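You operate a simulated robot arm through the tools that you are given. There is no shell and no other tool. Be economical: measure what you need, move in short steps, check, and stop when the job is done.

Carry out the task below with a simulated two-armed robot. There is one attempt and no reset: what you move stays moved.

Task
Take the striped tea towel from the sideboard-side table end and hang it over the handle of the oven door.

It is judged by the outcome, as a careful person would: the job done as asked, and still so three seconds after it is handed in. It fails if anything else is knocked over, pushed out of place, dropped, spilled or broken. Flat cloth is picked up by pressing the open fingertips on it (5 to 10 N) and closing them slowly along it; thin cloth reads only 2 to 8 mm in the jaws.

Robot
Two 7-joint arms with two-finger parallel grippers on one trunk, on a base that drives. Base frame: it is fixed to the floor where the robot stands at the start and does not move with it; the origin is under the middle of the robot, x ahead of it, y to its left, z up; the surface under the hand at the start is at about z = 750. Readings come in mm, degrees, newtons and seconds.
The left shoulder is at the start at [50, 177, 1029], the right one opposite. With the tool pointing down near the work surface each hand reaches from about 220 to 700 mm from the robot's upright axis, wherever it stands, measured 20 degrees to its own side. Payload 3.43 kg a hand.
The tool frame of a hand sits at the grasp point between the pads (the TCP): z along the fingers, y along the line on which they close. The tips reach 34 mm beyond it. The gripper opens to 128 mm. The fingers are 24 mm wide and 12 mm thick; the gripper's body (48 by 130 mm) begins 96 mm behind the TCP.
Orientation is told as [roll, pitch, yaw] about the base's x, y, z axes, in that order, counted from this pose: with the fingers straight down and closing along the base's y, the tool's x points along the base's -x, its y along +y and its z along -z.

Tools
- The arms move only by the tool play_rows. It takes "left_series", "right_series" or both (then of equal length, played together; a hand with none holds still); each is a list of rows, each an object of numbers (a shift or turn left out is 0, a gripper value left out holds the last): "rx", "ry", "rz": the turn, a rotation vector about the tool's x, y, z in degrees; "dx", "dy", "dz": the shift along the tool's x, y, z in cm; "grip": the gripper command, from -1 (fully open) to 1 (shut), values between in proportion. In form: [{"rx": .., "ry": .., "rz": .., "dx": .., "dy": .., "dz": .., "grip": ..}, ...]. A call has 1 to 20 rows; each row shifts and turns the commanded pose from where the row before left it, along the tool's axes as they then stand. Rows are played at 5 a second. More than 50 mm and 8.6 degrees between two rows, or a gripper value outside its range, and nothing of the call is played. Where a pose cannot be reached the arm comes as near as it can. A force on the tool above 40 N (or 10 N above the force at the start of the call, whichever is more), or a blocked arm, ends the call early, and 0.2 s more pass. The fingers move at their own pace (about 108 mm/s each) and stop on an object; they squeeze with about 28 N. The grip force told is the motor's: it shows also when the fingers shut on nothing. Time passes only in rows, and 0.2 s behind the last, so rows that do not move let the fingers close. It gives the time, the measured TCP pose, the force on the tool (base axes), the opening and the grip force at its end, in the units of the frame above (readings bear some noise), with the torque about the TCP (base axes, N m) and any sound that the robot's microphone picked up.
- Cameras (640 x 400 px; columns grow to the right, rows downward): "scene" is now at [147, -16.2, 1172.2]; the picture's right is [-0.21, -0.98, 0.00], its down [-0.73, 0.16, -0.67] and it looks along [0.65, -0.14, -0.74] (base axes); focal length 249 px, centre (320, 200). "left" rides on the left gripper at [76, 11, -160] in its tool frame; the picture's right is [-0.15, 0.99, 0.00], its down [-0.88, -0.13, -0.46] and it looks along [-0.45, -0.07, 0.89] (tool axes); focal length 234 px, centre (320, 200). "right" rides on the right gripper at [76, -11, -160] in its tool frame; the picture's right is [0.15, 0.99, 0.00], its down [-0.88, 0.13, -0.46] and it looks along [-0.45, 0.07, 0.89] (tool axes); focal length 234 px, centre (320, 200). There is no depth. A picture from a camera that has moved, and an enlarged one, comes with that camera's place and axes in the base frame and with its lens.
- grab_frame(camera): a new picture of that camera. It takes no simulated time.
- move_column(by): slides the trunk up (or, below 0, down) by that many mm; the arms and the scene camera ride with it, the base frame stays. It gives what a move gives, with no picture.
- steer(legs): drives the robot by 1 to 6 legs, each [ahead, turn to the left] in mm and degrees, along the robot's own axes; the way and the turn of a leg run together, so that a leg with both is an arc; at most 1500 mm and 180 degrees a leg. The arms and the cameras ride along, it lands a little off, and it stops where it bumps. It gives what a move gives.
- turn_head(pan, tilt): turns the head with the scene camera to pan (to the left, within 80 degrees either way) and tilt (down, from -29 to 69), counted from straight ahead of the robot. It gives what a move gives.
- enlarge(camera, box): a new picture of the part [left, top, right, bottom] of that camera's present view, enlarged. It takes no simulated time.
- finish_job(): hands the job in; it is judged then, once.

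Work in short steps. Places have to be worked out from the pictures, the camera data and where the tool is seen: move nearer, look again, correct. Check each grasp and each placing, and mend what went wrong. You have 120 turns and 100 pictures in all, those below and enlarged ones among them. Open the grippers and draw the arms clear of the work before you hand the job in, unless the task says otherwise; then end with one line.

The tools are called after "Request:" by a JSON object that holds its "api" and its "payload". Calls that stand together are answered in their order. play_rows: Moves the arms, as the interface text tells. Its arguments: {"type":"object","properties":{"left_series":{"type":"array"},"right_series":{"type":"array"}},"required":[]} The other tools are called the same way: move_column (by) slides the trunk up or down; steer (legs) drives the base; turn_head (pan, tilt) turns the head that bears the scene camera; grab_frame (camera) takes a picture; enlarge (camera, box) takes an enlarged picture of a part of a camera's view; finish_job () hands the job in.

At the start:

```text
time_s: 0.0
left_eef_pos: [507.6, 36.9, 948.1]
left_tcp_rot: [0.1, 0.0, 0.2]
left_ft_force: [0.5, 0.1, -0.3]
left_wrist_torque: [0.02, 0.03, 0.01]
left_opening: 128.1
left_finger_force: 0.0
right_eef_pos: [519.5, -349.5, 940.2]
right_tcp_rot: [0.0, 0.0, 0.2]
right_ft_force: [0.4, 0.5, -0.3]
right_wrist_torque: [0.0, 0.02, 0.03]
right_opening: 127.9
right_finger_force: 0.0
trunk travel left (down, up): [-200.0, 201.0]
robot x, y, heading: [-0.6, -0.9, -0.3]
head pan, tilt: [-12.1, 48.0]
```

scene: 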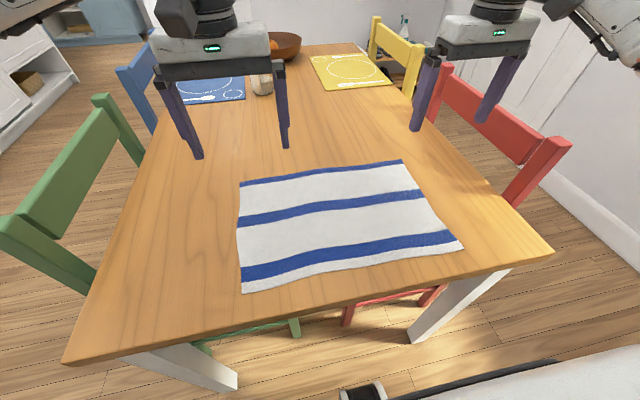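
right: 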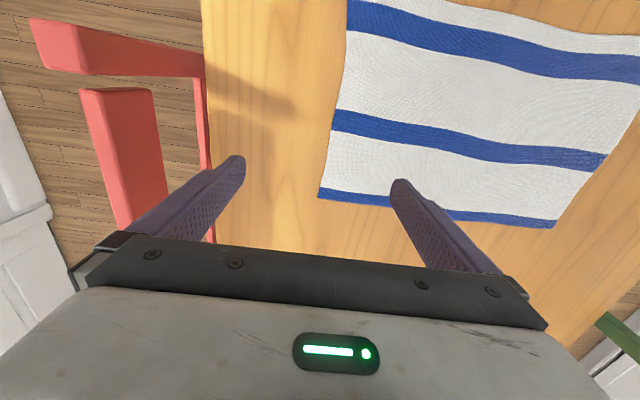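
left: 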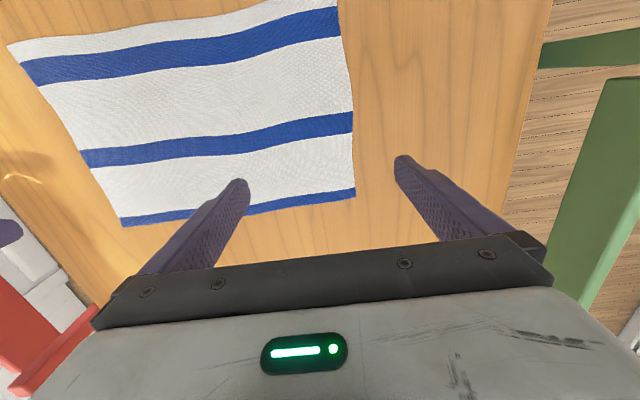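

The towel lies at about x 336–612, y −344–83 on the table. I look around for the oven first.

Request:
{"api": "turn_head", "payload": {"pan": 75, "tilt": 15}}

Request:
{"api": "grab_frame", "payload": {"camera": "scene"}}

Request:
{"api": "turn_head", "payload": {"pan": 0, "tilt": 10}}

Request:
{"api": "grab_frame", "payload": {"camera": "scene"}}

Request:
{"api": "turn_head", "payload": {"pan": -75, "tilt": 15}}

Request:
{"api": "grab_frame", "payload": {"camera": "scene"}}

```text
time_s: 1.6
left_eef_pos: [506.7, 36.5, 947.4]
left_tcp_rot: [0.0, 0.1, 0.3]
left_ft_force: [0.4, -0.5, 0.1]
left_wrist_torque: [0.01, -0.01, 0.01]
left_opening: 128.3
left_finger_force: 0.1
right_eef_pos: [518.7, -350.1, 939.7]
right_tcp_rot: [0.0, 0.0, 0.2]
right_ft_force: [-0.1, -0.1, 0.2]
right_wrist_torque: [0.02, 0.0, -0.04]
right_opening: 127.8
right_finger_force: 0.1
trunk travel left (down, up): [-200.0, 201.0]
robot x, y, heading: [1.4, -0.3, -0.1]
head pan, tilt: [75.0, 15.0]
```

```text
96 pictures are left
camera scene: at [94.1, 90.5, 1223.2], right [0.97, -0.26, 0.0], down [-0.07, -0.25, -0.97], along [0.25, 0.93, -0.26], focal length 249 px, centre (320, 200)
```

scene: 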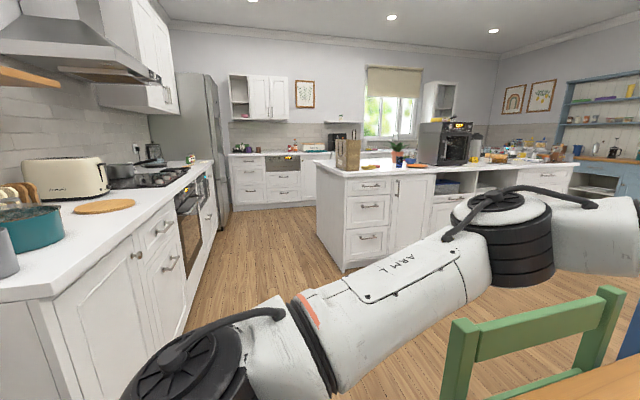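

```text
time_s: 3.1
left_eef_pos: [506.5, 36.8, 947.5]
left_tcp_rot: [0.0, 0.0, 0.1]
left_ft_force: [-1.2, 0.1, -0.5]
left_wrist_torque: [-0.02, 0.02, 0.03]
left_opening: 128.0
left_finger_force: 0.1
right_eef_pos: [518.3, -348.8, 939.7]
right_tcp_rot: [0.0, 0.0, 0.2]
right_ft_force: [0.8, 0.7, 0.2]
right_wrist_torque: [0.03, -0.02, -0.01]
right_opening: 128.1
right_finger_force: 0.0
trunk travel left (down, up): [-200.0, 201.0]
robot x, y, heading: [-0.8, -0.9, -0.1]
head pan, tilt: [0.0, 10.0]
```

```text
95 pictures are left
camera scene: at [162.9, 0.4, 1231.3], right [0.0, -1.0, 0.0], down [-0.17, 0.0, -0.98], along [0.98, 0.0, -0.17], focal length 249 px, centre (320, 200)
```

scene: 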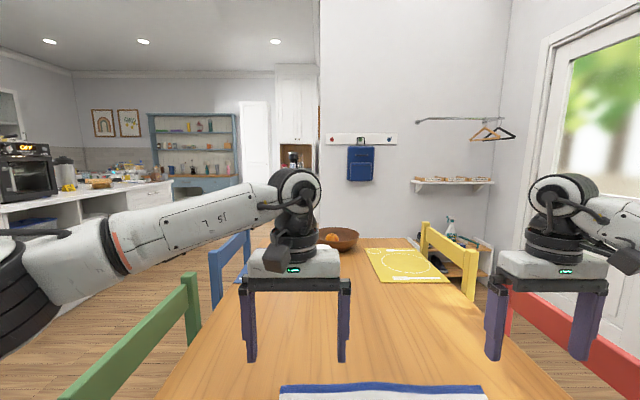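

```text
time_s: 4.5
left_eef_pos: [506.9, 36.3, 948.2]
left_tcp_rot: [0.0, 0.0, 0.2]
left_ft_force: [-0.1, 0.5, -0.1]
left_wrist_torque: [0.03, 0.02, 0.02]
left_opening: 128.0
left_finger_force: 0.0
right_eef_pos: [518.9, -349.9, 940.3]
right_tcp_rot: [-0.1, -0.1, 0.3]
right_ft_force: [0.1, -0.1, 0.0]
right_wrist_torque: [-0.01, 0.01, 0.02]
right_opening: 128.2
right_finger_force: 0.0
trunk travel left (down, up): [-200.0, 201.0]
robot x, y, heading: [0.6, -0.6, -0.0]
head pan, tilt: [-75.0, 15.0]
```

```text
94 pictures are left
camera scene: at [94.1, -89.9, 1223.2], right [-0.97, -0.26, 0.0], down [-0.07, 0.25, -0.97], along [0.25, -0.93, -0.26], focal length 249 px, centre (320, 200)
```

scene: 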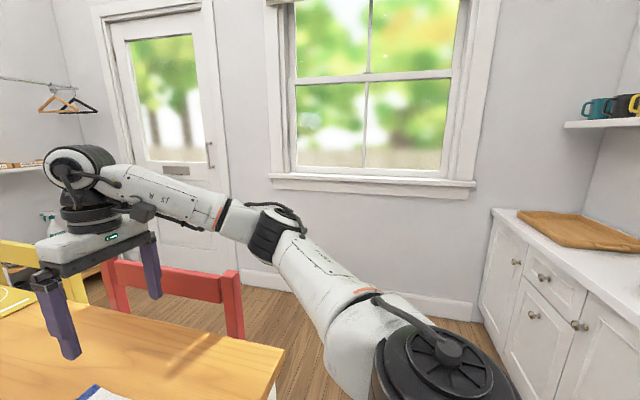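

The oven seems to be the one under the hob in the counter behind-left of the robot. I zoom in on it.

Request:
{"api": "turn_head", "payload": {"pan": 80, "tilt": 15}}

Request:
{"api": "enlarge", "payload": {"camera": "scene", "box": [100, 130, 340, 280]}}

```text
time_s: 7.0
left_eef_pos: [508.0, 37.3, 946.7]
left_tcp_rot: [-0.1, 0.0, 0.2]
left_ft_force: [0.1, 0.4, -0.7]
left_wrist_torque: [0.02, 0.01, -0.01]
left_opening: 128.4
left_finger_force: 0.1
right_eef_pos: [518.5, -348.9, 939.7]
right_tcp_rot: [0.0, 0.0, 0.2]
right_ft_force: [-0.8, -0.3, -0.8]
right_wrist_torque: [-0.02, -0.03, -0.01]
right_opening: 127.9
right_finger_force: 0.1
trunk travel left (down, up): [-200.0, 201.0]
robot x, y, heading: [4.9, 2.1, 0.0]
head pan, tilt: [80.0, 15.0]
```

```text
2.67 times, centred on (220, 205) of scene
camera zoom: at [86.2, 92.3, 1223.2], right [0.98, -0.17, 0.0], down [-0.05, -0.25, -0.97], along [0.17, 0.95, -0.26], focal length 664 px, centre (587, 187)
```

zoom: 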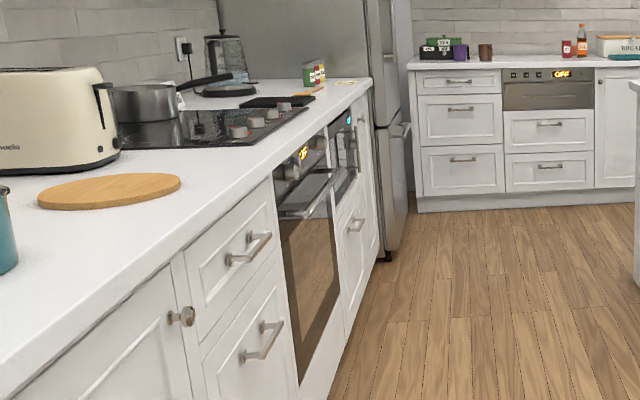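

The oven handle is around x −300, y 1750, z 790, with the door facing +x. I plan to pinch the near long edge of the towel with both hands, closing along x. First I turn both wrists 90° above it, opened about 60 mm.

Request:
{"api": "play_rows", "payload": {"left_series": [{"dx": 4.2, "dy": 0.3}, {"dx": 4.2, "dy": 0.3}, {"dx": 4, "dy": 0.2, "grip": 0.05}, {"rz": 8.2}, {"rz": 8.2}, {"rz": 8.2}, {"rz": 8.2}, {"rz": 8.2}, {"rz": 8.2}, {"rz": 8.2}, {"rz": 8.2}, {"rz": 8.2}, {"rz": 8.2}, {"rz": 8}, {}], "right_series": [{"dx": 4.5, "dy": 1.4}, {"dx": 4.5, "dy": 1.4}, {"dx": 4.4, "dy": 1.4, "grip": 0.05}, {"rz": -8.2}, {"rz": -8.2}, {"rz": -8.2}, {"rz": -8.2}, {"rz": -8.2}, {"rz": -8.2}, {"rz": -8.2}, {"rz": -8.2}, {"rz": -8.2}, {"rz": -8.2}, {"rz": -8}, {}]}}

Request:
{"api": "turn_head", "payload": {"pan": 0, "tilt": 60}}

Request:
{"api": "grab_frame", "payload": {"camera": "scene"}}

Request:
{"api": "grab_frame", "payload": {"camera": "left"}}

Request:
{"api": "grab_frame", "payload": {"camera": "right"}}

```text
time_s: 10.2
left_eef_pos: [339.7, 34.3, 945.0]
left_tcp_rot: [0.0, 0.0, -89.6]
left_ft_force: [1.1, 0.7, 0.1]
left_wrist_torque: [-0.01, -0.02, 0.0]
left_opening: 60.9
left_finger_force: 0.0
left hand out of reach, approached as far as the arm can: row 13, 14
right_eef_pos: [269.4, -170.7, 933.2]
right_tcp_rot: [0.0, 0.0, 90.2]
right_ft_force: [0.3, 0.4, 0.1]
right_wrist_torque: [-0.01, -0.03, 0.02]
right_opening: 60.6
right_finger_force: 0.1
right hand out of reach, approached as far as the arm can: row 9, 10, 11, 12, 13, 14
trunk travel left (down, up): [-200.0, 201.0]
robot x, y, heading: [4.3, 0.1, 0.3]
head pan, tilt: [80.0, 15.0]
```

```text
time_s: 11.7
left_eef_pos: [339.3, 33.6, 943.6]
left_tcp_rot: [0.0, 0.1, -89.6]
left_ft_force: [0.0, -0.3, -0.4]
left_wrist_torque: [0.01, 0.0, -0.01]
left_opening: 60.7
left_finger_force: 0.1
right_eef_pos: [272.0, -171.0, 933.8]
right_tcp_rot: [-0.2, 0.1, 90.1]
right_ft_force: [0.6, -0.7, 0.0]
right_wrist_torque: [0.01, -0.01, -0.01]
right_opening: 61.1
right_finger_force: 0.0
trunk travel left (down, up): [-200.0, 201.0]
robot x, y, heading: [0.4, -0.7, 0.1]
head pan, tilt: [0.0, 60.0]
```

```text
92 pictures are left
camera scene: at [136.6, 0.3, 1156.9], right [0.0, -1.0, 0.0], down [-0.87, 0.0, -0.5], along [0.5, 0.0, -0.87], focal length 249 px, centre (320, 200)
```

scene: 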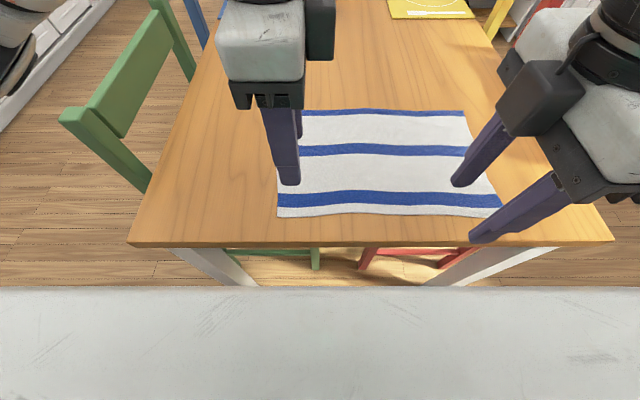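

```text
91 pictures are left
camera left: at [351.2, 110.5, 1104.1], right [0.99, -0.14, 0.0], down [-0.12, -0.88, 0.46], along [-0.06, -0.45, -0.89], focal length 234 px, centre (320, 200)
```

left: 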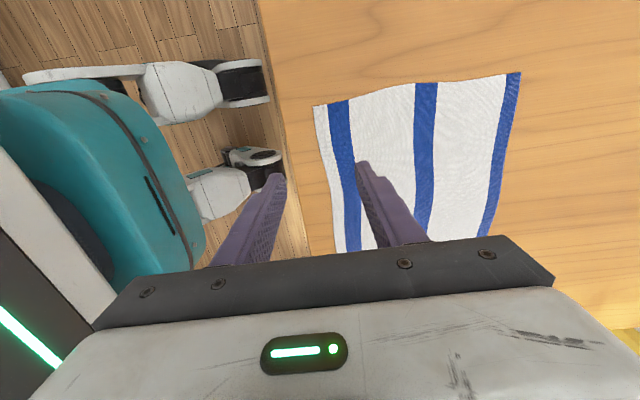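

```text
90 pictures are left
camera right: at [282.1, -247.3, 1092.3], right [-0.99, -0.15, 0.0], down [-0.13, 0.88, 0.46], along [-0.07, 0.45, -0.89], focal length 234 px, centre (320, 200)
```

right: 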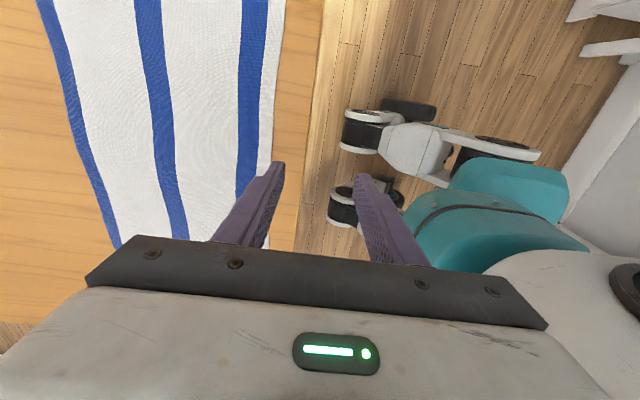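

The arms ended short of the targets (left 339,34; right 270,−171). I try shifting them to the wanted spots at this orientation.

Request:
{"api": "play_rows", "payload": {"left_series": [{"dx": 0.3, "dy": 1.1}, {"dx": 0.3, "dy": 1.1}, {"dx": 0.3, "dy": 1.1}, {"dx": 0.2, "dy": 1.2}, {}], "right_series": [{"dx": 3.4, "dy": -2.9}, {"dx": 3.4, "dy": -2.9}, {"dx": 3.4, "dy": -2.9}, {"dx": 3.4, "dy": -2.8}, {}]}}

```text
time_s: 12.9
left_eef_pos: [339.5, 33.8, 944.5]
left_tcp_rot: [0.0, 0.0, -89.5]
left_ft_force: [-0.6, 0.2, -0.4]
left_wrist_torque: [-0.03, -0.01, -0.03]
left_opening: 60.7
left_finger_force: 0.2
left hand out of reach, approached as far as the arm can: row 1, 2, 3, 4
right_eef_pos: [266.1, -177.8, 931.6]
right_tcp_rot: [0.0, 0.0, 90.1]
right_ft_force: [0.3, 0.6, -0.1]
right_wrist_torque: [0.02, 0.04, 0.03]
right_opening: 60.5
right_finger_force: 0.1
right hand out of reach, approached as far as the arm can: row 1, 2, 3, 4
trunk travel left (down, up): [-200.0, 201.0]
robot x, y, heading: [2.2, -1.6, 0.2]
head pan, tilt: [0.0, 60.0]
```

Not reachable with cameras outward. I rotate back to yaw 0 and then try the other way.

Request:
{"api": "play_rows", "payload": {"left_series": [{"rz": -8.2}, {"rz": -8.2}, {"rz": -8.2}, {"rz": -8.2}, {"rz": -8.2}, {"rz": -8.2}, {"rz": -8.2}, {"rz": -8.2}, {"rz": -8.2}, {"rz": -8.2}, {"rz": -8}, {}], "right_series": [{"rz": 8.2}, {"rz": 8.2}, {"rz": 8.2}, {"rz": 8.2}, {"rz": 8.2}, {"rz": 8.2}, {"rz": 8.2}, {"rz": 8.2}, {"rz": 8.2}, {"rz": 8.2}, {"rz": 8}, {}]}}

```text
time_s: 15.5
left_eef_pos: [339.4, 34.9, 942.5]
left_tcp_rot: [0.0, 0.0, 0.4]
left_ft_force: [-0.5, -0.4, 0.3]
left_wrist_torque: [-0.02, -0.01, -0.03]
left_opening: 60.8
left_finger_force: 0.1
right_eef_pos: [264.6, -178.2, 931.5]
right_tcp_rot: [0.0, 0.0, 0.1]
right_ft_force: [0.6, -0.4, -0.1]
right_wrist_torque: [0.01, 0.03, 0.0]
right_opening: 60.7
right_finger_force: 0.0
trunk travel left (down, up): [-200.0, 201.0]
robot x, y, heading: [3.0, 3.9, 0.3]
head pan, tilt: [0.0, 60.0]
```

Now I shift to the targets at yaw 0 and turn the other way (cameras inward).

Request:
{"api": "play_rows", "payload": {"left_series": [{"dx": -1.2, "dy": 0.3}, {"dx": -1.2, "dy": 0.3}, {"dx": -1.2, "dy": 0.3}, {"dx": -1.2, "dy": 0.2}, {"rz": -8.2}, {"rz": -8.2}, {"rz": -8.2}, {"rz": -8.2}, {"rz": -8.2}, {"rz": -8.2}, {"rz": -8.2}, {"rz": -8.2}, {"rz": -8.2}, {"rz": -8.2}, {"rz": -8}, {}], "right_series": [{"dx": -3, "dy": -3.3}, {"dx": -3, "dy": -3.3}, {"dx": -3, "dy": -3.3}, {"dx": -3, "dy": -3.2}, {"rz": 8.2}, {"rz": 8.2}, {"rz": 8.2}, {"rz": 8.2}, {"rz": 8.2}, {"rz": 8.2}, {"rz": 8.2}, {"rz": 8.2}, {"rz": 8.2}, {"rz": 8.2}, {"rz": 8}, {}]}}

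Request:
{"api": "grab_frame", "payload": {"camera": "scene"}}

Request:
{"api": "grab_frame", "payload": {"camera": "left"}}

Request:
{"api": "grab_frame", "payload": {"camera": "right"}}

```text
time_s: 18.9
left_eef_pos: [387.2, 45.5, 944.3]
left_tcp_rot: [0.1, 0.0, 90.2]
left_ft_force: [0.3, -0.3, -0.4]
left_wrist_torque: [0.01, 0.0, 0.03]
left_opening: 61.0
left_finger_force: 0.0
right_eef_pos: [385.1, -311.0, 933.1]
right_tcp_rot: [0.0, 0.0, -90.0]
right_ft_force: [0.9, 0.1, 0.4]
right_wrist_torque: [-0.01, 0.01, 0.02]
right_opening: 60.9
right_finger_force: 0.1
trunk travel left (down, up): [-200.0, 201.0]
robot x, y, heading: [2.1, 3.3, 0.2]
head pan, tilt: [0.0, 60.0]
```

```text
89 pictures are left
camera scene: at [136.6, 0.3, 1156.9], right [0.0, -1.0, 0.0], down [-0.87, 0.0, -0.5], along [0.5, 0.0, -0.87], focal length 249 px, centre (320, 200)
```

scene: 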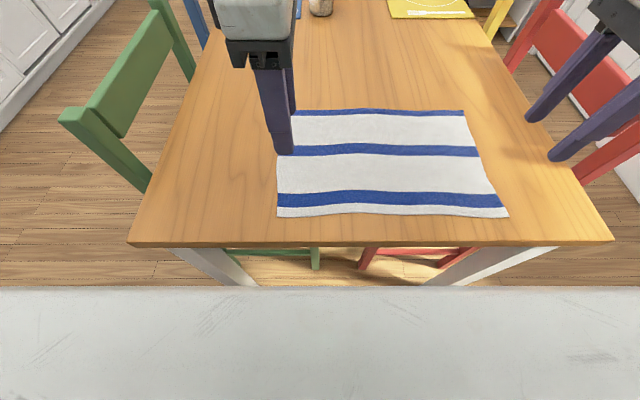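

```text
88 pictures are left
camera left: at [377.8, -30.3, 1103.5], right [-0.99, 0.14, 0.0], down [0.13, 0.88, 0.46], along [0.06, 0.45, -0.89], focal length 234 px, centre (320, 200)
```

left: 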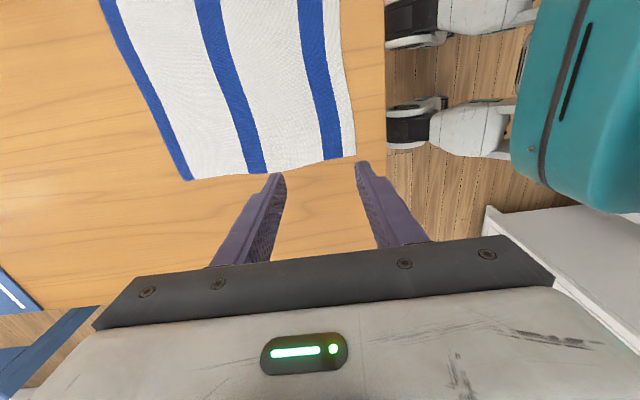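

```text
87 pictures are left
camera right: at [372.4, -234.2, 1091.2], right [0.99, 0.15, 0.0], down [0.13, -0.88, 0.46], along [0.07, -0.45, -0.89], focal length 234 px, centre (320, 200)
```

right: 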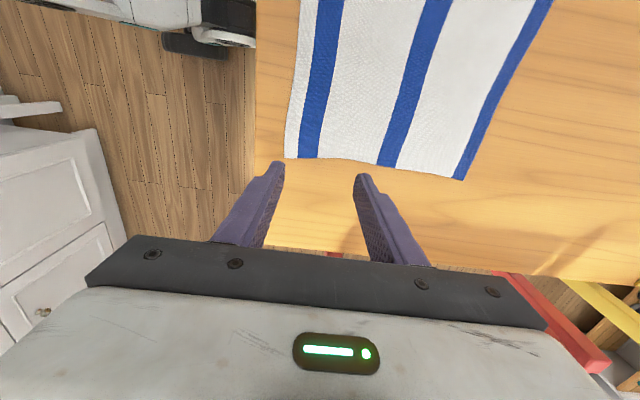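

Both hands are placed above the near edge (edge x≈337, corners y≈83 and −344). I lower them to about 12 mm above touch.

Request:
{"api": "play_rows", "payload": {"left_series": [{"dz": 3.7}, {"dz": 3.7}, {"dz": 3.7}, {"dz": 3.5}, {}], "right_series": [{"dz": 3.4}, {"dz": 3.4}, {"dz": 3.4}, {"dz": 3.2}, {}]}}

Request:
{"api": "grab_frame", "payload": {"camera": "scene"}}

```text
time_s: 20.1
left_eef_pos: [385.9, 45.8, 795.3]
left_tcp_rot: [0.0, 0.0, 90.1]
left_ft_force: [0.2, -0.2, 1.1]
left_wrist_torque: [0.03, 0.01, -0.03]
left_opening: 60.7
left_finger_force: 0.1
right_eef_pos: [385.6, -307.2, 798.8]
right_tcp_rot: [0.0, 0.0, -89.8]
right_ft_force: [0.2, 0.1, -0.3]
right_wrist_torque: [0.0, -0.02, 0.0]
right_opening: 60.8
right_finger_force: 0.1
trunk travel left (down, up): [-200.0, 201.0]
robot x, y, heading: [-1.2, -2.9, -0.2]
head pan, tilt: [0.0, 60.0]
```

```text
86 pictures are left
camera scene: at [136.6, 0.3, 1156.9], right [0.0, -1.0, 0.0], down [-0.87, 0.0, -0.5], along [0.5, 0.0, -0.87], focal length 249 px, centre (320, 200)
```

scene: 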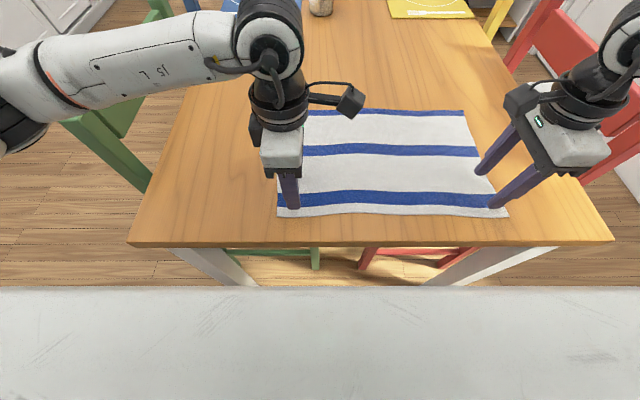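

Now I press down in small steps until contact force shows.

Request:
{"api": "play_rows", "payload": {"left_series": [{"dz": 0.5}, {"dz": 0.3}, {}], "right_series": [{"dz": 0.8}, {"dz": 0.3}, {}]}}

```text
time_s: 20.9
left_eef_pos: [386.0, 45.6, 790.2]
left_tcp_rot: [0.0, 0.0, 90.3]
left_ft_force: [0.0, 0.9, -0.2]
left_wrist_torque: [0.0, 0.03, 0.03]
left_opening: 60.8
left_finger_force: 0.1
right_eef_pos: [386.2, -307.7, 787.8]
right_tcp_rot: [0.0, 0.0, -89.8]
right_ft_force: [0.7, 0.6, 0.3]
right_wrist_torque: [0.0, -0.02, -0.02]
right_opening: 61.0
right_finger_force: 0.1
trunk travel left (down, up): [-200.0, 201.0]
robot x, y, heading: [0.4, -0.2, -0.1]
head pan, tilt: [0.0, 60.0]
```

Still free; a little further down.

Request:
{"api": "play_rows", "payload": {"left_series": [{"dz": 0.3}, {"dz": 0.2}, {}], "right_series": [{"dz": 0.2}, {"dz": 0.2}, {}]}}

```text
time_s: 21.7
left_eef_pos: [387.1, 44.6, 785.2]
left_tcp_rot: [0.0, 0.1, 90.2]
left_ft_force: [-0.4, -0.1, 5.9]
left_wrist_torque: [-0.03, 0.18, 0.05]
left_opening: 61.1
left_finger_force: 0.0
right_eef_pos: [384.6, -310.1, 784.9]
right_tcp_rot: [0.2, 0.0, -89.8]
right_ft_force: [1.9, -1.0, 12.3]
right_wrist_torque: [-0.05, 0.36, 0.04]
right_opening: 60.1
right_finger_force: 0.1
trunk travel left (down, up): [-200.0, 201.0]
robot x, y, heading: [-3.0, 1.2, -0.0]
head pan, tilt: [0.0, 60.0]
```

Contact: left 5.9 N, right 12.3 N. I ease the right slightly, press the left slightly, and close slowly.

Request:
{"api": "play_rows", "payload": {"left_series": [{"dz": 0.05}, {"grip": 0.12}, {"grip": 0.19}, {"grip": 0.26}, {"grip": 0.33}, {"grip": 0.4}, {"grip": 0.47}, {"grip": 0.54}, {"grip": 0.61}, {"grip": 0.68}, {"grip": 0.75}, {"grip": 0.82}, {"grip": 0.89}, {"grip": 0.95}, {"grip": 1}, {}, {}, {}], "right_series": [{"dz": -0.08}, {"grip": 0.12}, {"grip": 0.19}, {"grip": 0.26}, {"grip": 0.33}, {"grip": 0.4}, {"grip": 0.47}, {"grip": 0.54}, {"grip": 0.61}, {"grip": 0.68}, {"grip": 0.75}, {"grip": 0.82}, {"grip": 0.89}, {"grip": 0.95}, {"grip": 1}, {}, {}, {}]}}

Request:
{"api": "grab_frame", "payload": {"camera": "left"}}

Request:
{"api": "grab_frame", "payload": {"camera": "right"}}

```text
time_s: 25.5
left_eef_pos: [385.1, 46.1, 784.6]
left_tcp_rot: [-0.1, -0.1, 90.3]
left_ft_force: [-2.4, -0.3, 22.5]
left_wrist_torque: [0.0, 0.22, -0.02]
left_opening: 2.2
left_finger_force: 27.6
right_eef_pos: [383.5, -308.2, 785.0]
right_tcp_rot: [0.0, 0.0, -89.8]
right_ft_force: [-0.5, -0.2, 9.5]
right_wrist_torque: [-0.02, 0.03, 0.03]
right_opening: 2.5
right_finger_force: 27.8
trunk travel left (down, up): [-200.0, 201.0]
robot x, y, heading: [1.5, -0.7, 0.1]
head pan, tilt: [0.0, 60.0]
```

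```text
85 pictures are left
camera left: at [375.7, -30.0, 945.3], right [-0.99, 0.14, 0.0], down [0.13, 0.88, 0.46], along [0.07, 0.45, -0.89], focal length 234 px, centre (320, 200)
```

left: 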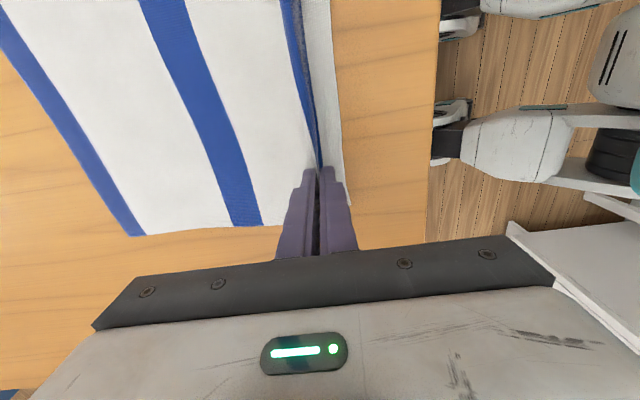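

```text
84 pictures are left
camera right: at [371.0, -233.7, 944.6], right [0.99, 0.15, 0.0], down [0.13, -0.88, 0.46], along [0.07, -0.45, -0.89], focal length 234 px, centre (320, 200)
```

right: 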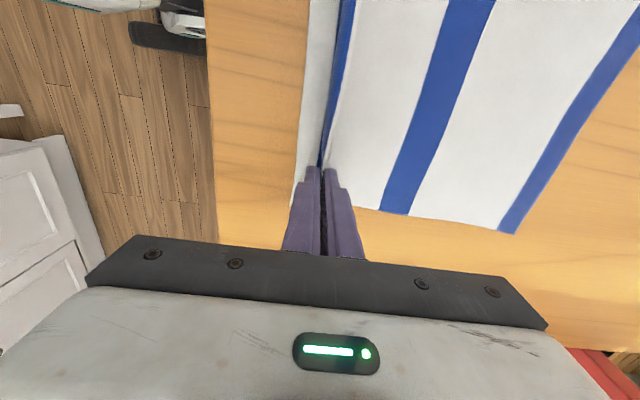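

Both ridges are gripped (2.2 and 2.5 mm). I lift both hands together.

Request:
{"api": "play_rows", "payload": {"left_series": [{"dz": -1}, {"dz": -2}, {"dz": -3}, {"dz": -3}, {"dz": -3}, {"dz": -3}, {"dz": -3}, {}], "right_series": [{"dz": -1}, {"dz": -2}, {"dz": -3}, {"dz": -3}, {"dz": -3}, {"dz": -3}, {"dz": -3}, {}]}}

Request:
{"api": "grab_frame", "payload": {"camera": "scene"}}

```text
time_s: 27.3
left_eef_pos: [388.5, 46.0, 965.3]
left_tcp_rot: [0.0, 0.0, 90.1]
left_ft_force: [-0.5, -0.6, -0.5]
left_wrist_torque: [-0.05, 0.02, 0.0]
left_opening: 2.4
left_finger_force: 28.1
right_eef_pos: [386.7, -310.2, 965.3]
right_tcp_rot: [0.0, 0.0, -89.8]
right_ft_force: [0.7, 1.3, 0.0]
right_wrist_torque: [0.02, 0.0, 0.0]
right_opening: 2.4
right_finger_force: 28.6
trunk travel left (down, up): [-200.0, 201.0]
robot x, y, heading: [-3.4, 4.3, -0.0]
head pan, tilt: [0.0, 60.0]
```

```text
83 pictures are left
camera scene: at [136.5, 0.3, 1156.9], right [0.0, -1.0, 0.0], down [-0.87, 0.0, -0.5], along [0.5, 0.0, -0.87], focal length 249 px, centre (320, 200)
```

scene: 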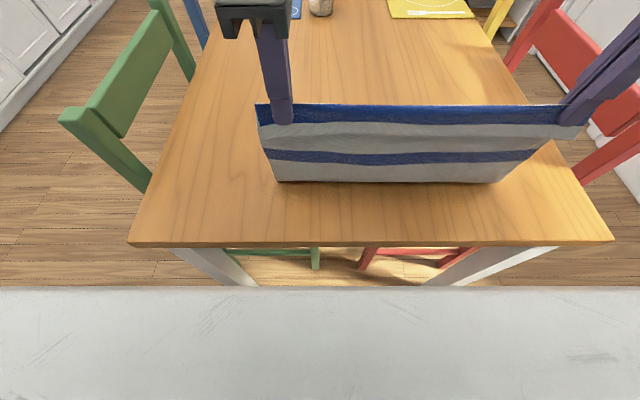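

The towel is lifted cleanly. I raise the trunk for clearance and look at the floor space on the left.

Request:
{"api": "move_column", "payload": {"by": 150}}

Request:
{"api": "turn_head", "payload": {"pan": 80, "tilt": 40}}

Request:
{"api": "grab_frame", "payload": {"camera": "scene"}}

Request:
{"api": "turn_head", "payload": {"pan": -80, "tilt": 40}}

Request:
{"api": "grab_frame", "payload": {"camera": "scene"}}

```text
time_s: 29.0
left_eef_pos: [387.0, 45.5, 1113.9]
left_tcp_rot: [0.0, 0.0, 90.3]
left_ft_force: [-0.4, -0.2, -0.3]
left_wrist_torque: [-0.01, 0.0, -0.02]
left_opening: 2.3
left_finger_force: 28.4
right_eef_pos: [385.9, -310.4, 1114.0]
right_tcp_rot: [0.0, 0.0, -89.8]
right_ft_force: [0.8, -0.6, -0.6]
right_wrist_torque: [0.05, -0.02, -0.01]
right_opening: 2.5
right_finger_force: 28.5
trunk travel left (down, up): [-350.0, 51.0]
robot x, y, heading: [1.9, 0.5, -0.1]
head pan, tilt: [0.0, 60.0]
```

```text
time_s: 30.6
left_eef_pos: [387.8, 45.2, 1114.6]
left_tcp_rot: [-0.1, -0.1, 90.3]
left_ft_force: [-0.2, -0.6, -0.7]
left_wrist_torque: [-0.02, 0.04, 0.0]
left_opening: 2.4
left_finger_force: 28.2
right_eef_pos: [385.2, -309.0, 1114.4]
right_tcp_rot: [0.0, 0.1, -89.9]
right_ft_force: [-0.6, 0.3, 0.6]
right_wrist_torque: [0.01, -0.03, 0.0]
right_opening: 2.3
right_finger_force: 28.0
trunk travel left (down, up): [-350.0, 51.0]
robot x, y, heading: [-0.0, -1.3, -0.0]
head pan, tilt: [80.0, 40.0]
```

```text
82 pictures are left
camera scene: at [84.7, 84.0, 1333.6], right [0.98, -0.17, 0.0], down [-0.11, -0.63, -0.77], along [0.13, 0.75, -0.64], focal length 249 px, centre (320, 200)
```

scene: 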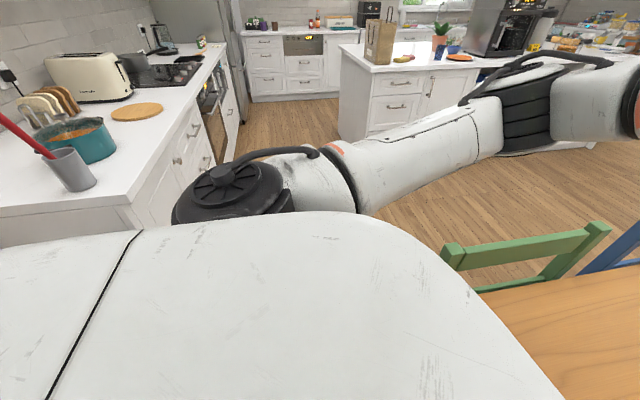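

```text
time_s: 33.0
left_eef_pos: [388.1, 46.5, 1112.6]
left_tcp_rot: [0.0, 0.0, 90.2]
left_ft_force: [-0.5, -1.1, -0.7]
left_wrist_torque: [0.0, 0.03, -0.04]
left_opening: 2.2
left_finger_force: 27.4
right_eef_pos: [385.6, -309.6, 1115.2]
right_tcp_rot: [0.0, -0.1, -89.8]
right_ft_force: [0.6, 0.6, 0.0]
right_wrist_torque: [0.03, -0.02, 0.0]
right_opening: 2.6
right_finger_force: 28.1
trunk travel left (down, up): [-350.0, 51.0]
robot x, y, heading: [3.3, -1.4, 0.1]
head pan, tilt: [-80.0, 40.0]
```

```text
81 pictures are left
camera scene: at [84.7, -83.4, 1333.6], right [-0.98, -0.17, 0.0], down [-0.11, 0.63, -0.77], along [0.13, -0.75, -0.64], focal length 249 px, centre (320, 200)
```

scene: 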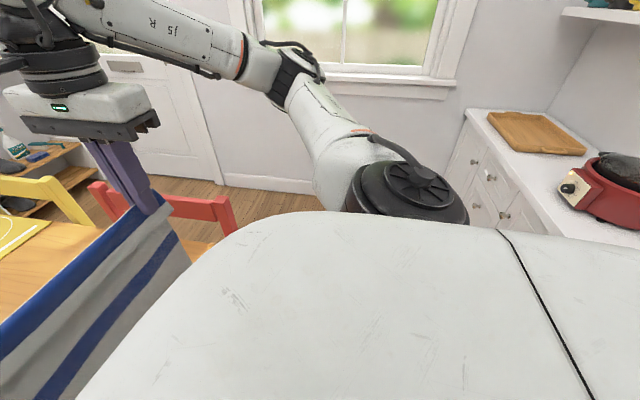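

The corridor between counter (front x≈−330) and chair/island looks open. I turn left in place to face along it and look.

Request:
{"api": "steer", "payload": {"legs": [[0, 84]]}}

Request:
{"api": "turn_head", "payload": {"pan": 15, "tilt": 30}}

Request:
{"api": "grab_frame", "payload": {"camera": "scene"}}

```text
time_s: 37.0
left_eef_pos: [0.4, 391.6, 1114.1]
left_tcp_rot: [-0.1, 0.0, 173.6]
left_ft_force: [1.9, -1.2, 0.1]
left_wrist_torque: [-0.02, -0.03, -0.05]
left_opening: 2.3
left_finger_force: 28.4
right_eef_pos: [353.0, 347.4, 1114.1]
right_tcp_rot: [-0.1, 0.0, -6.6]
right_ft_force: [-0.4, 1.2, 0.0]
right_wrist_torque: [0.01, 0.03, -0.03]
right_opening: 2.6
right_finger_force: 27.8
trunk travel left (down, up): [-350.0, 51.0]
robot x, y, heading: [-1.1, -1.2, 83.5]
head pan, tilt: [-80.0, 40.0]
```

```text
time_s: 38.7
left_eef_pos: [0.8, 390.1, 1114.4]
left_tcp_rot: [0.0, 0.0, 173.6]
left_ft_force: [1.0, -0.2, 0.4]
left_wrist_torque: [0.01, -0.01, -0.04]
left_opening: 2.5
left_finger_force: 27.6
right_eef_pos: [352.1, 348.3, 1114.6]
right_tcp_rot: [0.0, 0.0, -6.5]
right_ft_force: [-0.8, 0.2, 0.0]
right_wrist_torque: [-0.02, -0.02, -0.06]
right_opening: 2.8
right_finger_force: 28.2
trunk travel left (down, up): [-350.0, 51.0]
robot x, y, heading: [-2.0, 5.7, 83.1]
head pan, tilt: [15.0, 30.0]
```

```text
80 pictures are left
camera scene: at [-5.0, 159.3, 1349.0], right [0.99, 0.14, 0.0], down [0.07, -0.49, -0.87], along [-0.12, 0.86, -0.5], focal length 249 px, centre (320, 200)
```

scene: 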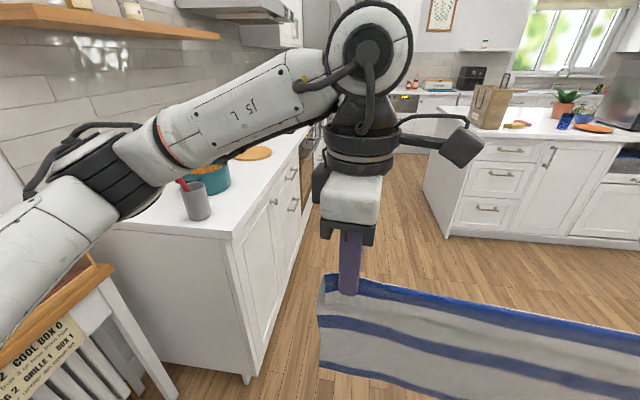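

The left elbow is around x≈−400, so I should shift right from the counter, but the green chair limits that. I check the right-hand clearance.

Request:
{"api": "turn_head", "payload": {"pan": -50, "tilt": 45}}

Request:
{"api": "grab_frame", "payload": {"camera": "scene"}}

Request:
{"api": "grab_frame", "payload": {"camera": "right"}}

```text
time_s: 40.0
left_eef_pos: [0.0, 390.5, 1113.6]
left_tcp_rot: [0.0, 0.0, 173.6]
left_ft_force: [1.1, 0.3, 0.2]
left_wrist_torque: [0.02, -0.05, 0.0]
left_opening: 2.2
left_finger_force: 28.0
right_eef_pos: [353.9, 346.7, 1114.7]
right_tcp_rot: [0.1, 0.0, -6.4]
right_ft_force: [-0.9, -0.4, -0.6]
right_wrist_torque: [-0.01, -0.03, -0.02]
right_opening: 2.4
right_finger_force: 27.7
trunk travel left (down, up): [-350.0, 51.0]
robot x, y, heading: [0.9, 1.8, 83.4]
head pan, tilt: [-50.0, 45.0]
```

```text
79 pictures are left
camera scene: at [75.9, 114.6, 1326.4], right [0.55, -0.84, 0.0], down [-0.59, -0.39, -0.71], along [0.59, 0.39, -0.71], focal length 249 px, centre (320, 200)
```

scene: 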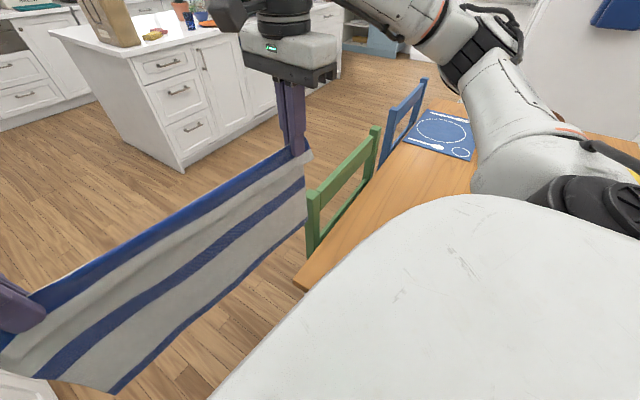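

```text
78 pictures are left
camera right: at [274.9, 344.2, 1273.6], right [-0.03, 1.0, 0.0], down [0.89, 0.03, 0.46], along [0.46, 0.02, -0.89], focal length 234 px, centre (320, 200)
```

right: 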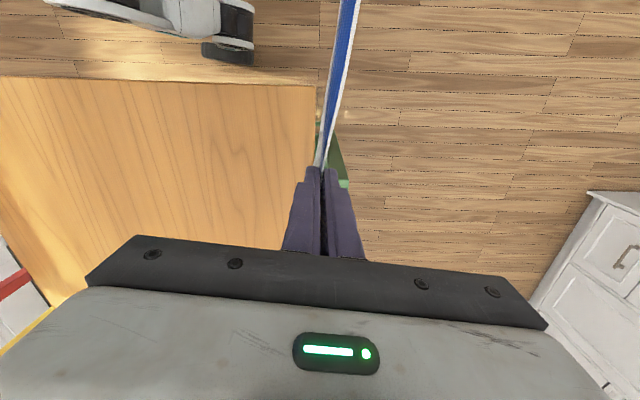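

There's room: chair post is about x≥470. I drive slightly right of straight, then along the corridor.

Request:
{"api": "steer", "payload": {"legs": [[0, -12], [350, 0], [0, 13], [450, 0]]}}

Request:
{"api": "turn_head", "payload": {"pan": 45, "tilt": 35}}

Request:
{"api": "grab_frame", "payload": {"camera": "scene"}}

```text
time_s: 42.4
left_eef_pos: [135.9, 535.3, 1113.8]
left_tcp_rot: [0.1, 0.1, 161.1]
left_ft_force: [1.0, -0.6, 0.7]
left_wrist_torque: [0.08, -0.05, 0.04]
left_opening: 2.4
left_finger_force: 28.0
right_eef_pos: [470.2, 415.1, 1115.6]
right_tcp_rot: [0.1, 0.0, -19.2]
right_ft_force: [-0.3, -0.4, 0.7]
right_wrist_torque: [0.05, -0.05, 0.04]
right_opening: 2.3
right_finger_force: 28.5
trunk travel left (down, up): [-350.0, 51.0]
robot x, y, heading: [48.4, 152.9, 70.5]
head pan, tilt: [-50.0, 45.0]
stopped in leg 2: the robot was blocked; the commanded pose is now the measured one
```

```text
time_s: 44.1
left_eef_pos: [136.3, 536.6, 1113.2]
left_tcp_rot: [0.1, 0.0, 160.9]
left_ft_force: [0.4, 0.0, 0.2]
left_wrist_torque: [-0.02, -0.02, 0.03]
left_opening: 2.3
left_finger_force: 27.6
right_eef_pos: [469.6, 415.7, 1114.0]
right_tcp_rot: [-0.1, 0.0, -19.2]
right_ft_force: [-0.3, 0.0, -0.7]
right_wrist_torque: [0.01, 0.02, 0.01]
right_opening: 2.3
right_finger_force: 28.0
trunk travel left (down, up): [-350.0, 51.0]
robot x, y, heading: [47.3, 153.3, 70.6]
head pan, tilt: [45.0, 35.0]
```

```text
77 pictures are left
camera scene: at [34.6, 301.3, 1341.2], right [0.9, 0.43, 0.0], down [0.25, -0.52, -0.82], along [-0.35, 0.74, -0.57], focal length 249 px, centre (320, 200)
```

scene: 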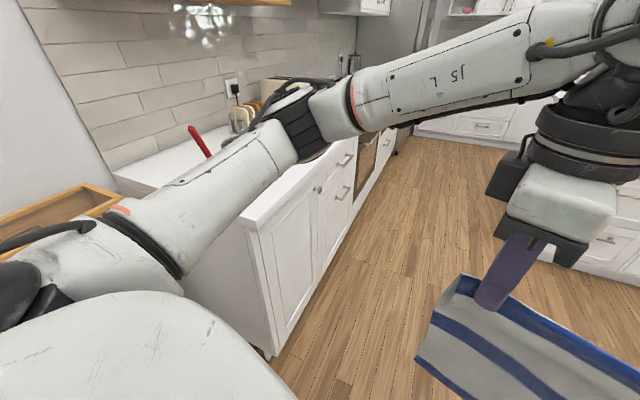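

Blocked almost certainly by the table corner. I check whether the table moved before backing off.

Request:
{"api": "turn_head", "payload": {"pan": -70, "tilt": 60}}

Request:
{"api": "grab_frame", "payload": {"camera": "scene"}}

```text
time_s: 46.0
left_eef_pos: [136.5, 537.7, 1113.3]
left_tcp_rot: [0.2, 0.0, 161.0]
left_ft_force: [0.4, -0.2, -0.7]
left_wrist_torque: [0.02, 0.0, 0.03]
left_opening: 2.0
left_finger_force: 28.4
right_eef_pos: [470.5, 415.6, 1114.4]
right_tcp_rot: [-0.1, 0.0, -19.4]
right_ft_force: [-1.7, -0.3, -0.3]
right_wrist_torque: [0.03, 0.0, 0.02]
right_opening: 2.6
right_finger_force: 27.6
trunk travel left (down, up): [-350.0, 51.0]
robot x, y, heading: [47.3, 158.7, 70.4]
head pan, tilt: [-70.0, 60.0]
```

```text
76 pictures are left
camera scene: at [139.1, 222.3, 1306.9], right [0.01, -1.0, 0.0], down [-0.87, -0.01, -0.5], along [0.5, 0.0, -0.87], focal length 249 px, centre (320, 200)
```

scene: 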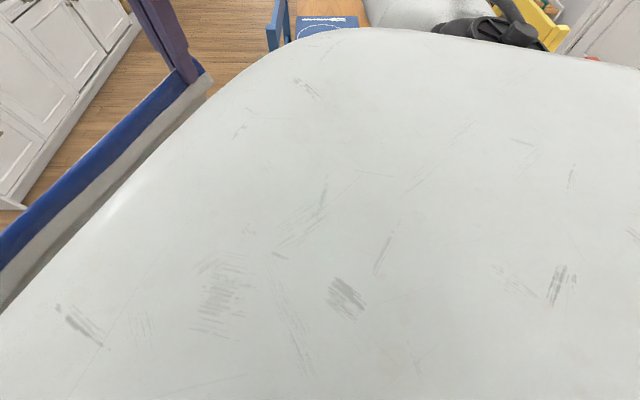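

I back off to the start point, face straight along y, and raise the trunk fully.

Request:
{"api": "steer", "payload": {"legs": [[-165, 0], [0, 19.5]]}}

Request:
{"api": "move_column", "payload": {"by": 50}}

Request:
{"api": "turn_head", "payload": {"pan": -60, "tilt": 45}}

Request:
{"api": "grab_frame", "payload": {"camera": "scene"}}

Request:
{"api": "grab_frame", "payload": {"camera": "right"}}

```text
time_s: 48.5
left_eef_pos: [-55.3, 387.8, 1113.6]
left_tcp_rot: [0.1, 0.1, -179.1]
left_ft_force: [1.0, -0.1, -0.4]
left_wrist_torque: [-0.01, -0.04, -0.02]
left_opening: 2.4
left_finger_force: 28.1
right_eef_pos: [301.1, 387.7, 1113.5]
right_tcp_rot: [-0.2, 0.0, 0.6]
right_ft_force: [-1.4, 0.1, -0.1]
right_wrist_torque: [0.01, -0.01, -0.03]
right_opening: 2.4
right_finger_force: 27.8
trunk travel left (down, up): [-350.0, 51.0]
robot x, y, heading: [-3.3, -3.6, 90.3]
head pan, tilt: [-70.0, 60.0]
```

```text
time_s: 49.5
left_eef_pos: [-54.2, 388.2, 1162.5]
left_tcp_rot: [0.2, 0.0, -179.1]
left_ft_force: [0.9, -0.8, -0.2]
left_wrist_torque: [0.05, -0.03, -0.05]
left_opening: 2.4
left_finger_force: 28.7
right_eef_pos: [300.8, 387.6, 1164.3]
right_tcp_rot: [-0.1, -0.1, 0.5]
right_ft_force: [-0.2, 1.0, -0.6]
right_wrist_torque: [-0.03, 0.0, -0.02]
right_opening: 2.4
right_finger_force: 28.2
trunk travel left (down, up): [-400.0, 1.0]
robot x, y, heading: [-8.2, -2.2, 90.2]
head pan, tilt: [-70.0, 60.0]
```

```text
time_s: 50.2
left_eef_pos: [-55.1, 387.4, 1162.9]
left_tcp_rot: [0.1, 0.0, -179.1]
left_ft_force: [0.4, 0.3, -1.2]
left_wrist_torque: [0.02, -0.01, -0.04]
left_opening: 2.2
left_finger_force: 28.5
right_eef_pos: [301.1, 389.2, 1163.1]
right_tcp_rot: [0.1, -0.1, 0.6]
right_ft_force: [-1.8, -0.3, 0.3]
right_wrist_torque: [-0.01, 0.01, -0.04]
right_opening: 2.4
right_finger_force: 28.0
trunk travel left (down, up): [-400.0, 1.0]
robot x, y, heading: [-4.6, -1.7, 90.4]
head pan, tilt: [-60.0, 45.0]
```

```text
75 pictures are left
camera scene: at [63.3, 110.6, 1376.3], right [0.5, -0.86, 0.0], down [-0.61, -0.36, -0.71], along [0.61, 0.36, -0.71], focal length 249 px, centre (320, 200)
```

scene: 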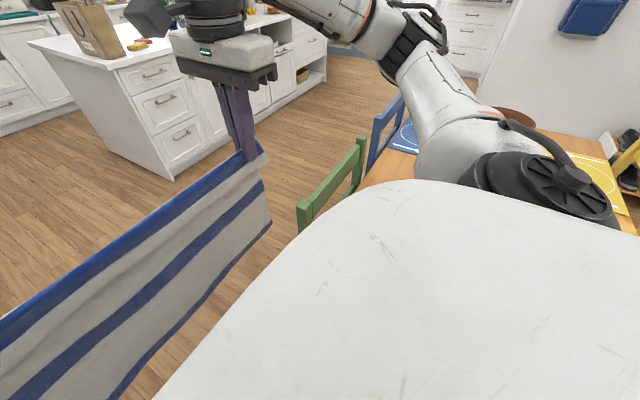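

```text
74 pictures are left
camera right: at [224.2, 375.5, 1323.0], right [-0.16, 0.99, 0.0], down [0.88, 0.14, 0.46], along [0.45, 0.07, -0.89], focal length 234 px, centre (320, 200)
```

right: 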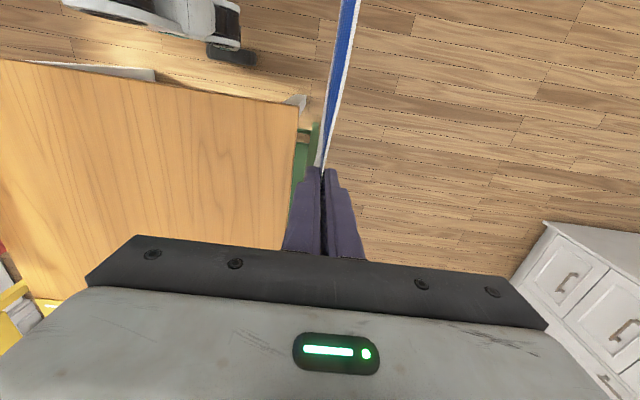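

The table is where it was (corner ≈ 283,335). I stretch the arms 10 cm forward to pull the elbows in, and see how the left elbow sits.

Request:
{"api": "play_rows", "payload": {"left_series": [{"dy": -2}, {"dy": -2}, {"dy": -2}, {"dy": -2}, {"dy": -2}, {}], "right_series": [{"dy": 2}, {"dy": 2}, {"dy": 2}, {"dy": 2}, {"dy": 2}, {}]}}

Request:
{"api": "turn_head", "payload": {"pan": 50, "tilt": 40}}

Request:
{"api": "grab_frame", "payload": {"camera": "scene"}}

```text
time_s: 51.6
left_eef_pos: [-55.6, 486.9, 1163.6]
left_tcp_rot: [0.1, 0.0, -179.2]
left_ft_force: [0.8, 0.2, -0.5]
left_wrist_torque: [-0.01, -0.06, -0.03]
left_opening: 2.5
left_finger_force: 27.5
right_eef_pos: [300.1, 488.1, 1162.4]
right_tcp_rot: [0.1, 0.0, 0.6]
right_ft_force: [-1.1, -0.1, 0.0]
right_wrist_torque: [0.01, 0.01, -0.03]
right_opening: 2.3
right_finger_force: 28.0
trunk travel left (down, up): [-400.0, 1.0]
robot x, y, heading: [-2.2, -0.0, 90.7]
head pan, tilt: [-60.0, 45.0]
```

```text
time_s: 53.5
left_eef_pos: [-55.6, 487.3, 1163.7]
left_tcp_rot: [0.1, 0.0, -179.1]
left_ft_force: [2.1, 0.7, 0.3]
left_wrist_torque: [-0.03, -0.01, -0.07]
left_opening: 2.2
left_finger_force: 28.2
right_eef_pos: [299.8, 488.8, 1161.6]
right_tcp_rot: [-0.1, 0.0, 0.6]
right_ft_force: [-0.7, -0.6, 0.1]
right_wrist_torque: [0.02, -0.02, -0.04]
right_opening: 2.6
right_finger_force: 28.0
trunk travel left (down, up): [-400.0, 1.0]
robot x, y, heading: [-4.0, -1.1, 90.2]
head pan, tilt: [50.0, 40.0]
```

```text
73 pictures are left
camera scene: at [-72.3, 124.0, 1383.6], right [0.64, 0.77, 0.0], down [0.49, -0.41, -0.77], along [-0.59, 0.49, -0.64], focal length 249 px, centre (320, 200)
```

scene: 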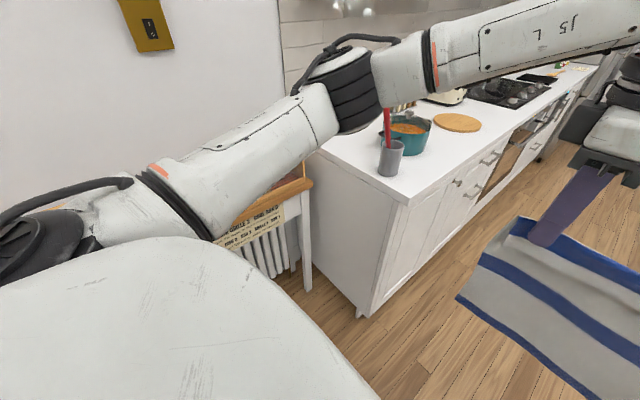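

Elbow is about z 1250, clear of the cup's stick (≈1120). I drive straight ahead between table corner and counter.

Request:
{"api": "steer", "payload": {"legs": [[0, 2], [350, 0]]}}

Request:
{"api": "grab_frame", "payload": {"camera": "scene"}}

```text
time_s: 56.2
left_eef_pos: [-89.6, 833.8, 1164.0]
left_tcp_rot: [0.2, 0.0, -176.9]
left_ft_force: [0.1, 0.7, -0.6]
left_wrist_torque: [-0.01, -0.02, -0.03]
left_opening: 2.3
left_finger_force: 27.8
right_eef_pos: [266.0, 849.4, 1160.9]
right_tcp_rot: [0.0, -0.1, 2.8]
right_ft_force: [-0.3, -0.1, 0.0]
right_wrist_torque: [-0.03, 0.03, -0.01]
right_opening: 2.5
right_finger_force: 28.0
trunk travel left (down, up): [-400.0, 1.0]
robot x, y, heading: [-20.2, 345.9, 92.5]
head pan, tilt: [50.0, 40.0]
```

```text
72 pictures are left
camera scene: at [-91.9, 470.6, 1383.6], right [0.61, 0.79, 0.0], down [0.51, -0.39, -0.77], along [-0.61, 0.47, -0.64], focal length 249 px, centre (320, 200)
```

scene: 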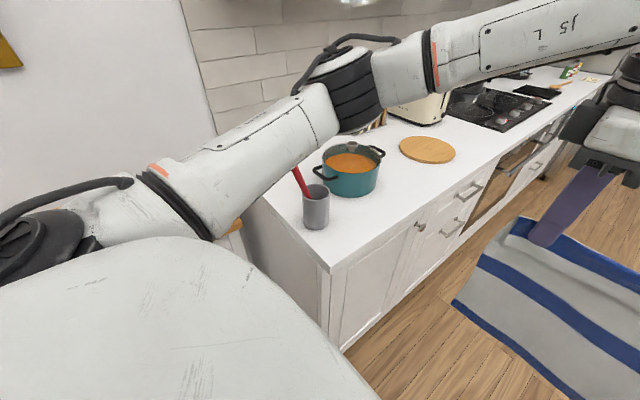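

Passing well. I continue straight another 330, then ease right away from the counter.

Request:
{"api": "steer", "payload": {"legs": [[0, -4], [330, 0], [0, -14], [450, 0]]}}

Request:
{"api": "grab_frame", "payload": {"camera": "scene"}}

```text
time_s: 62.0
left_eef_pos: [184.1, 1604.6, 1163.4]
left_tcp_rot: [0.0, 0.0, 165.8]
left_ft_force: [1.7, -0.5, -0.2]
left_wrist_torque: [-0.04, -0.01, 0.0]
left_opening: 2.0
left_finger_force: 27.9
right_eef_pos: [527.6, 1513.0, 1161.7]
right_tcp_rot: [-0.2, 0.0, -14.7]
right_ft_force: [-0.2, 0.6, -0.2]
right_wrist_torque: [-0.03, 0.01, 0.04]
right_opening: 2.6
right_finger_force: 28.5
trunk travel left (down, up): [-400.0, 1.0]
robot x, y, heading: [106.1, 1117.6, 75.1]
head pan, tilt: [50.0, 40.0]
```

```text
71 pictures are left
camera scene: at [73.2, 1258.5, 1383.6], right [0.82, 0.57, 0.0], down [0.37, -0.53, -0.77], along [-0.44, 0.63, -0.64], focal length 249 px, centre (320, 200)
```

scene: 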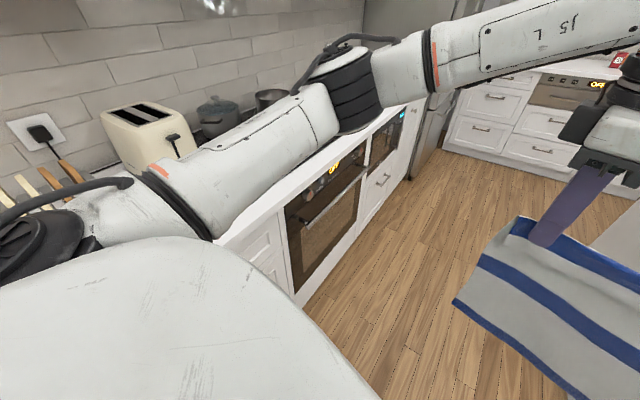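

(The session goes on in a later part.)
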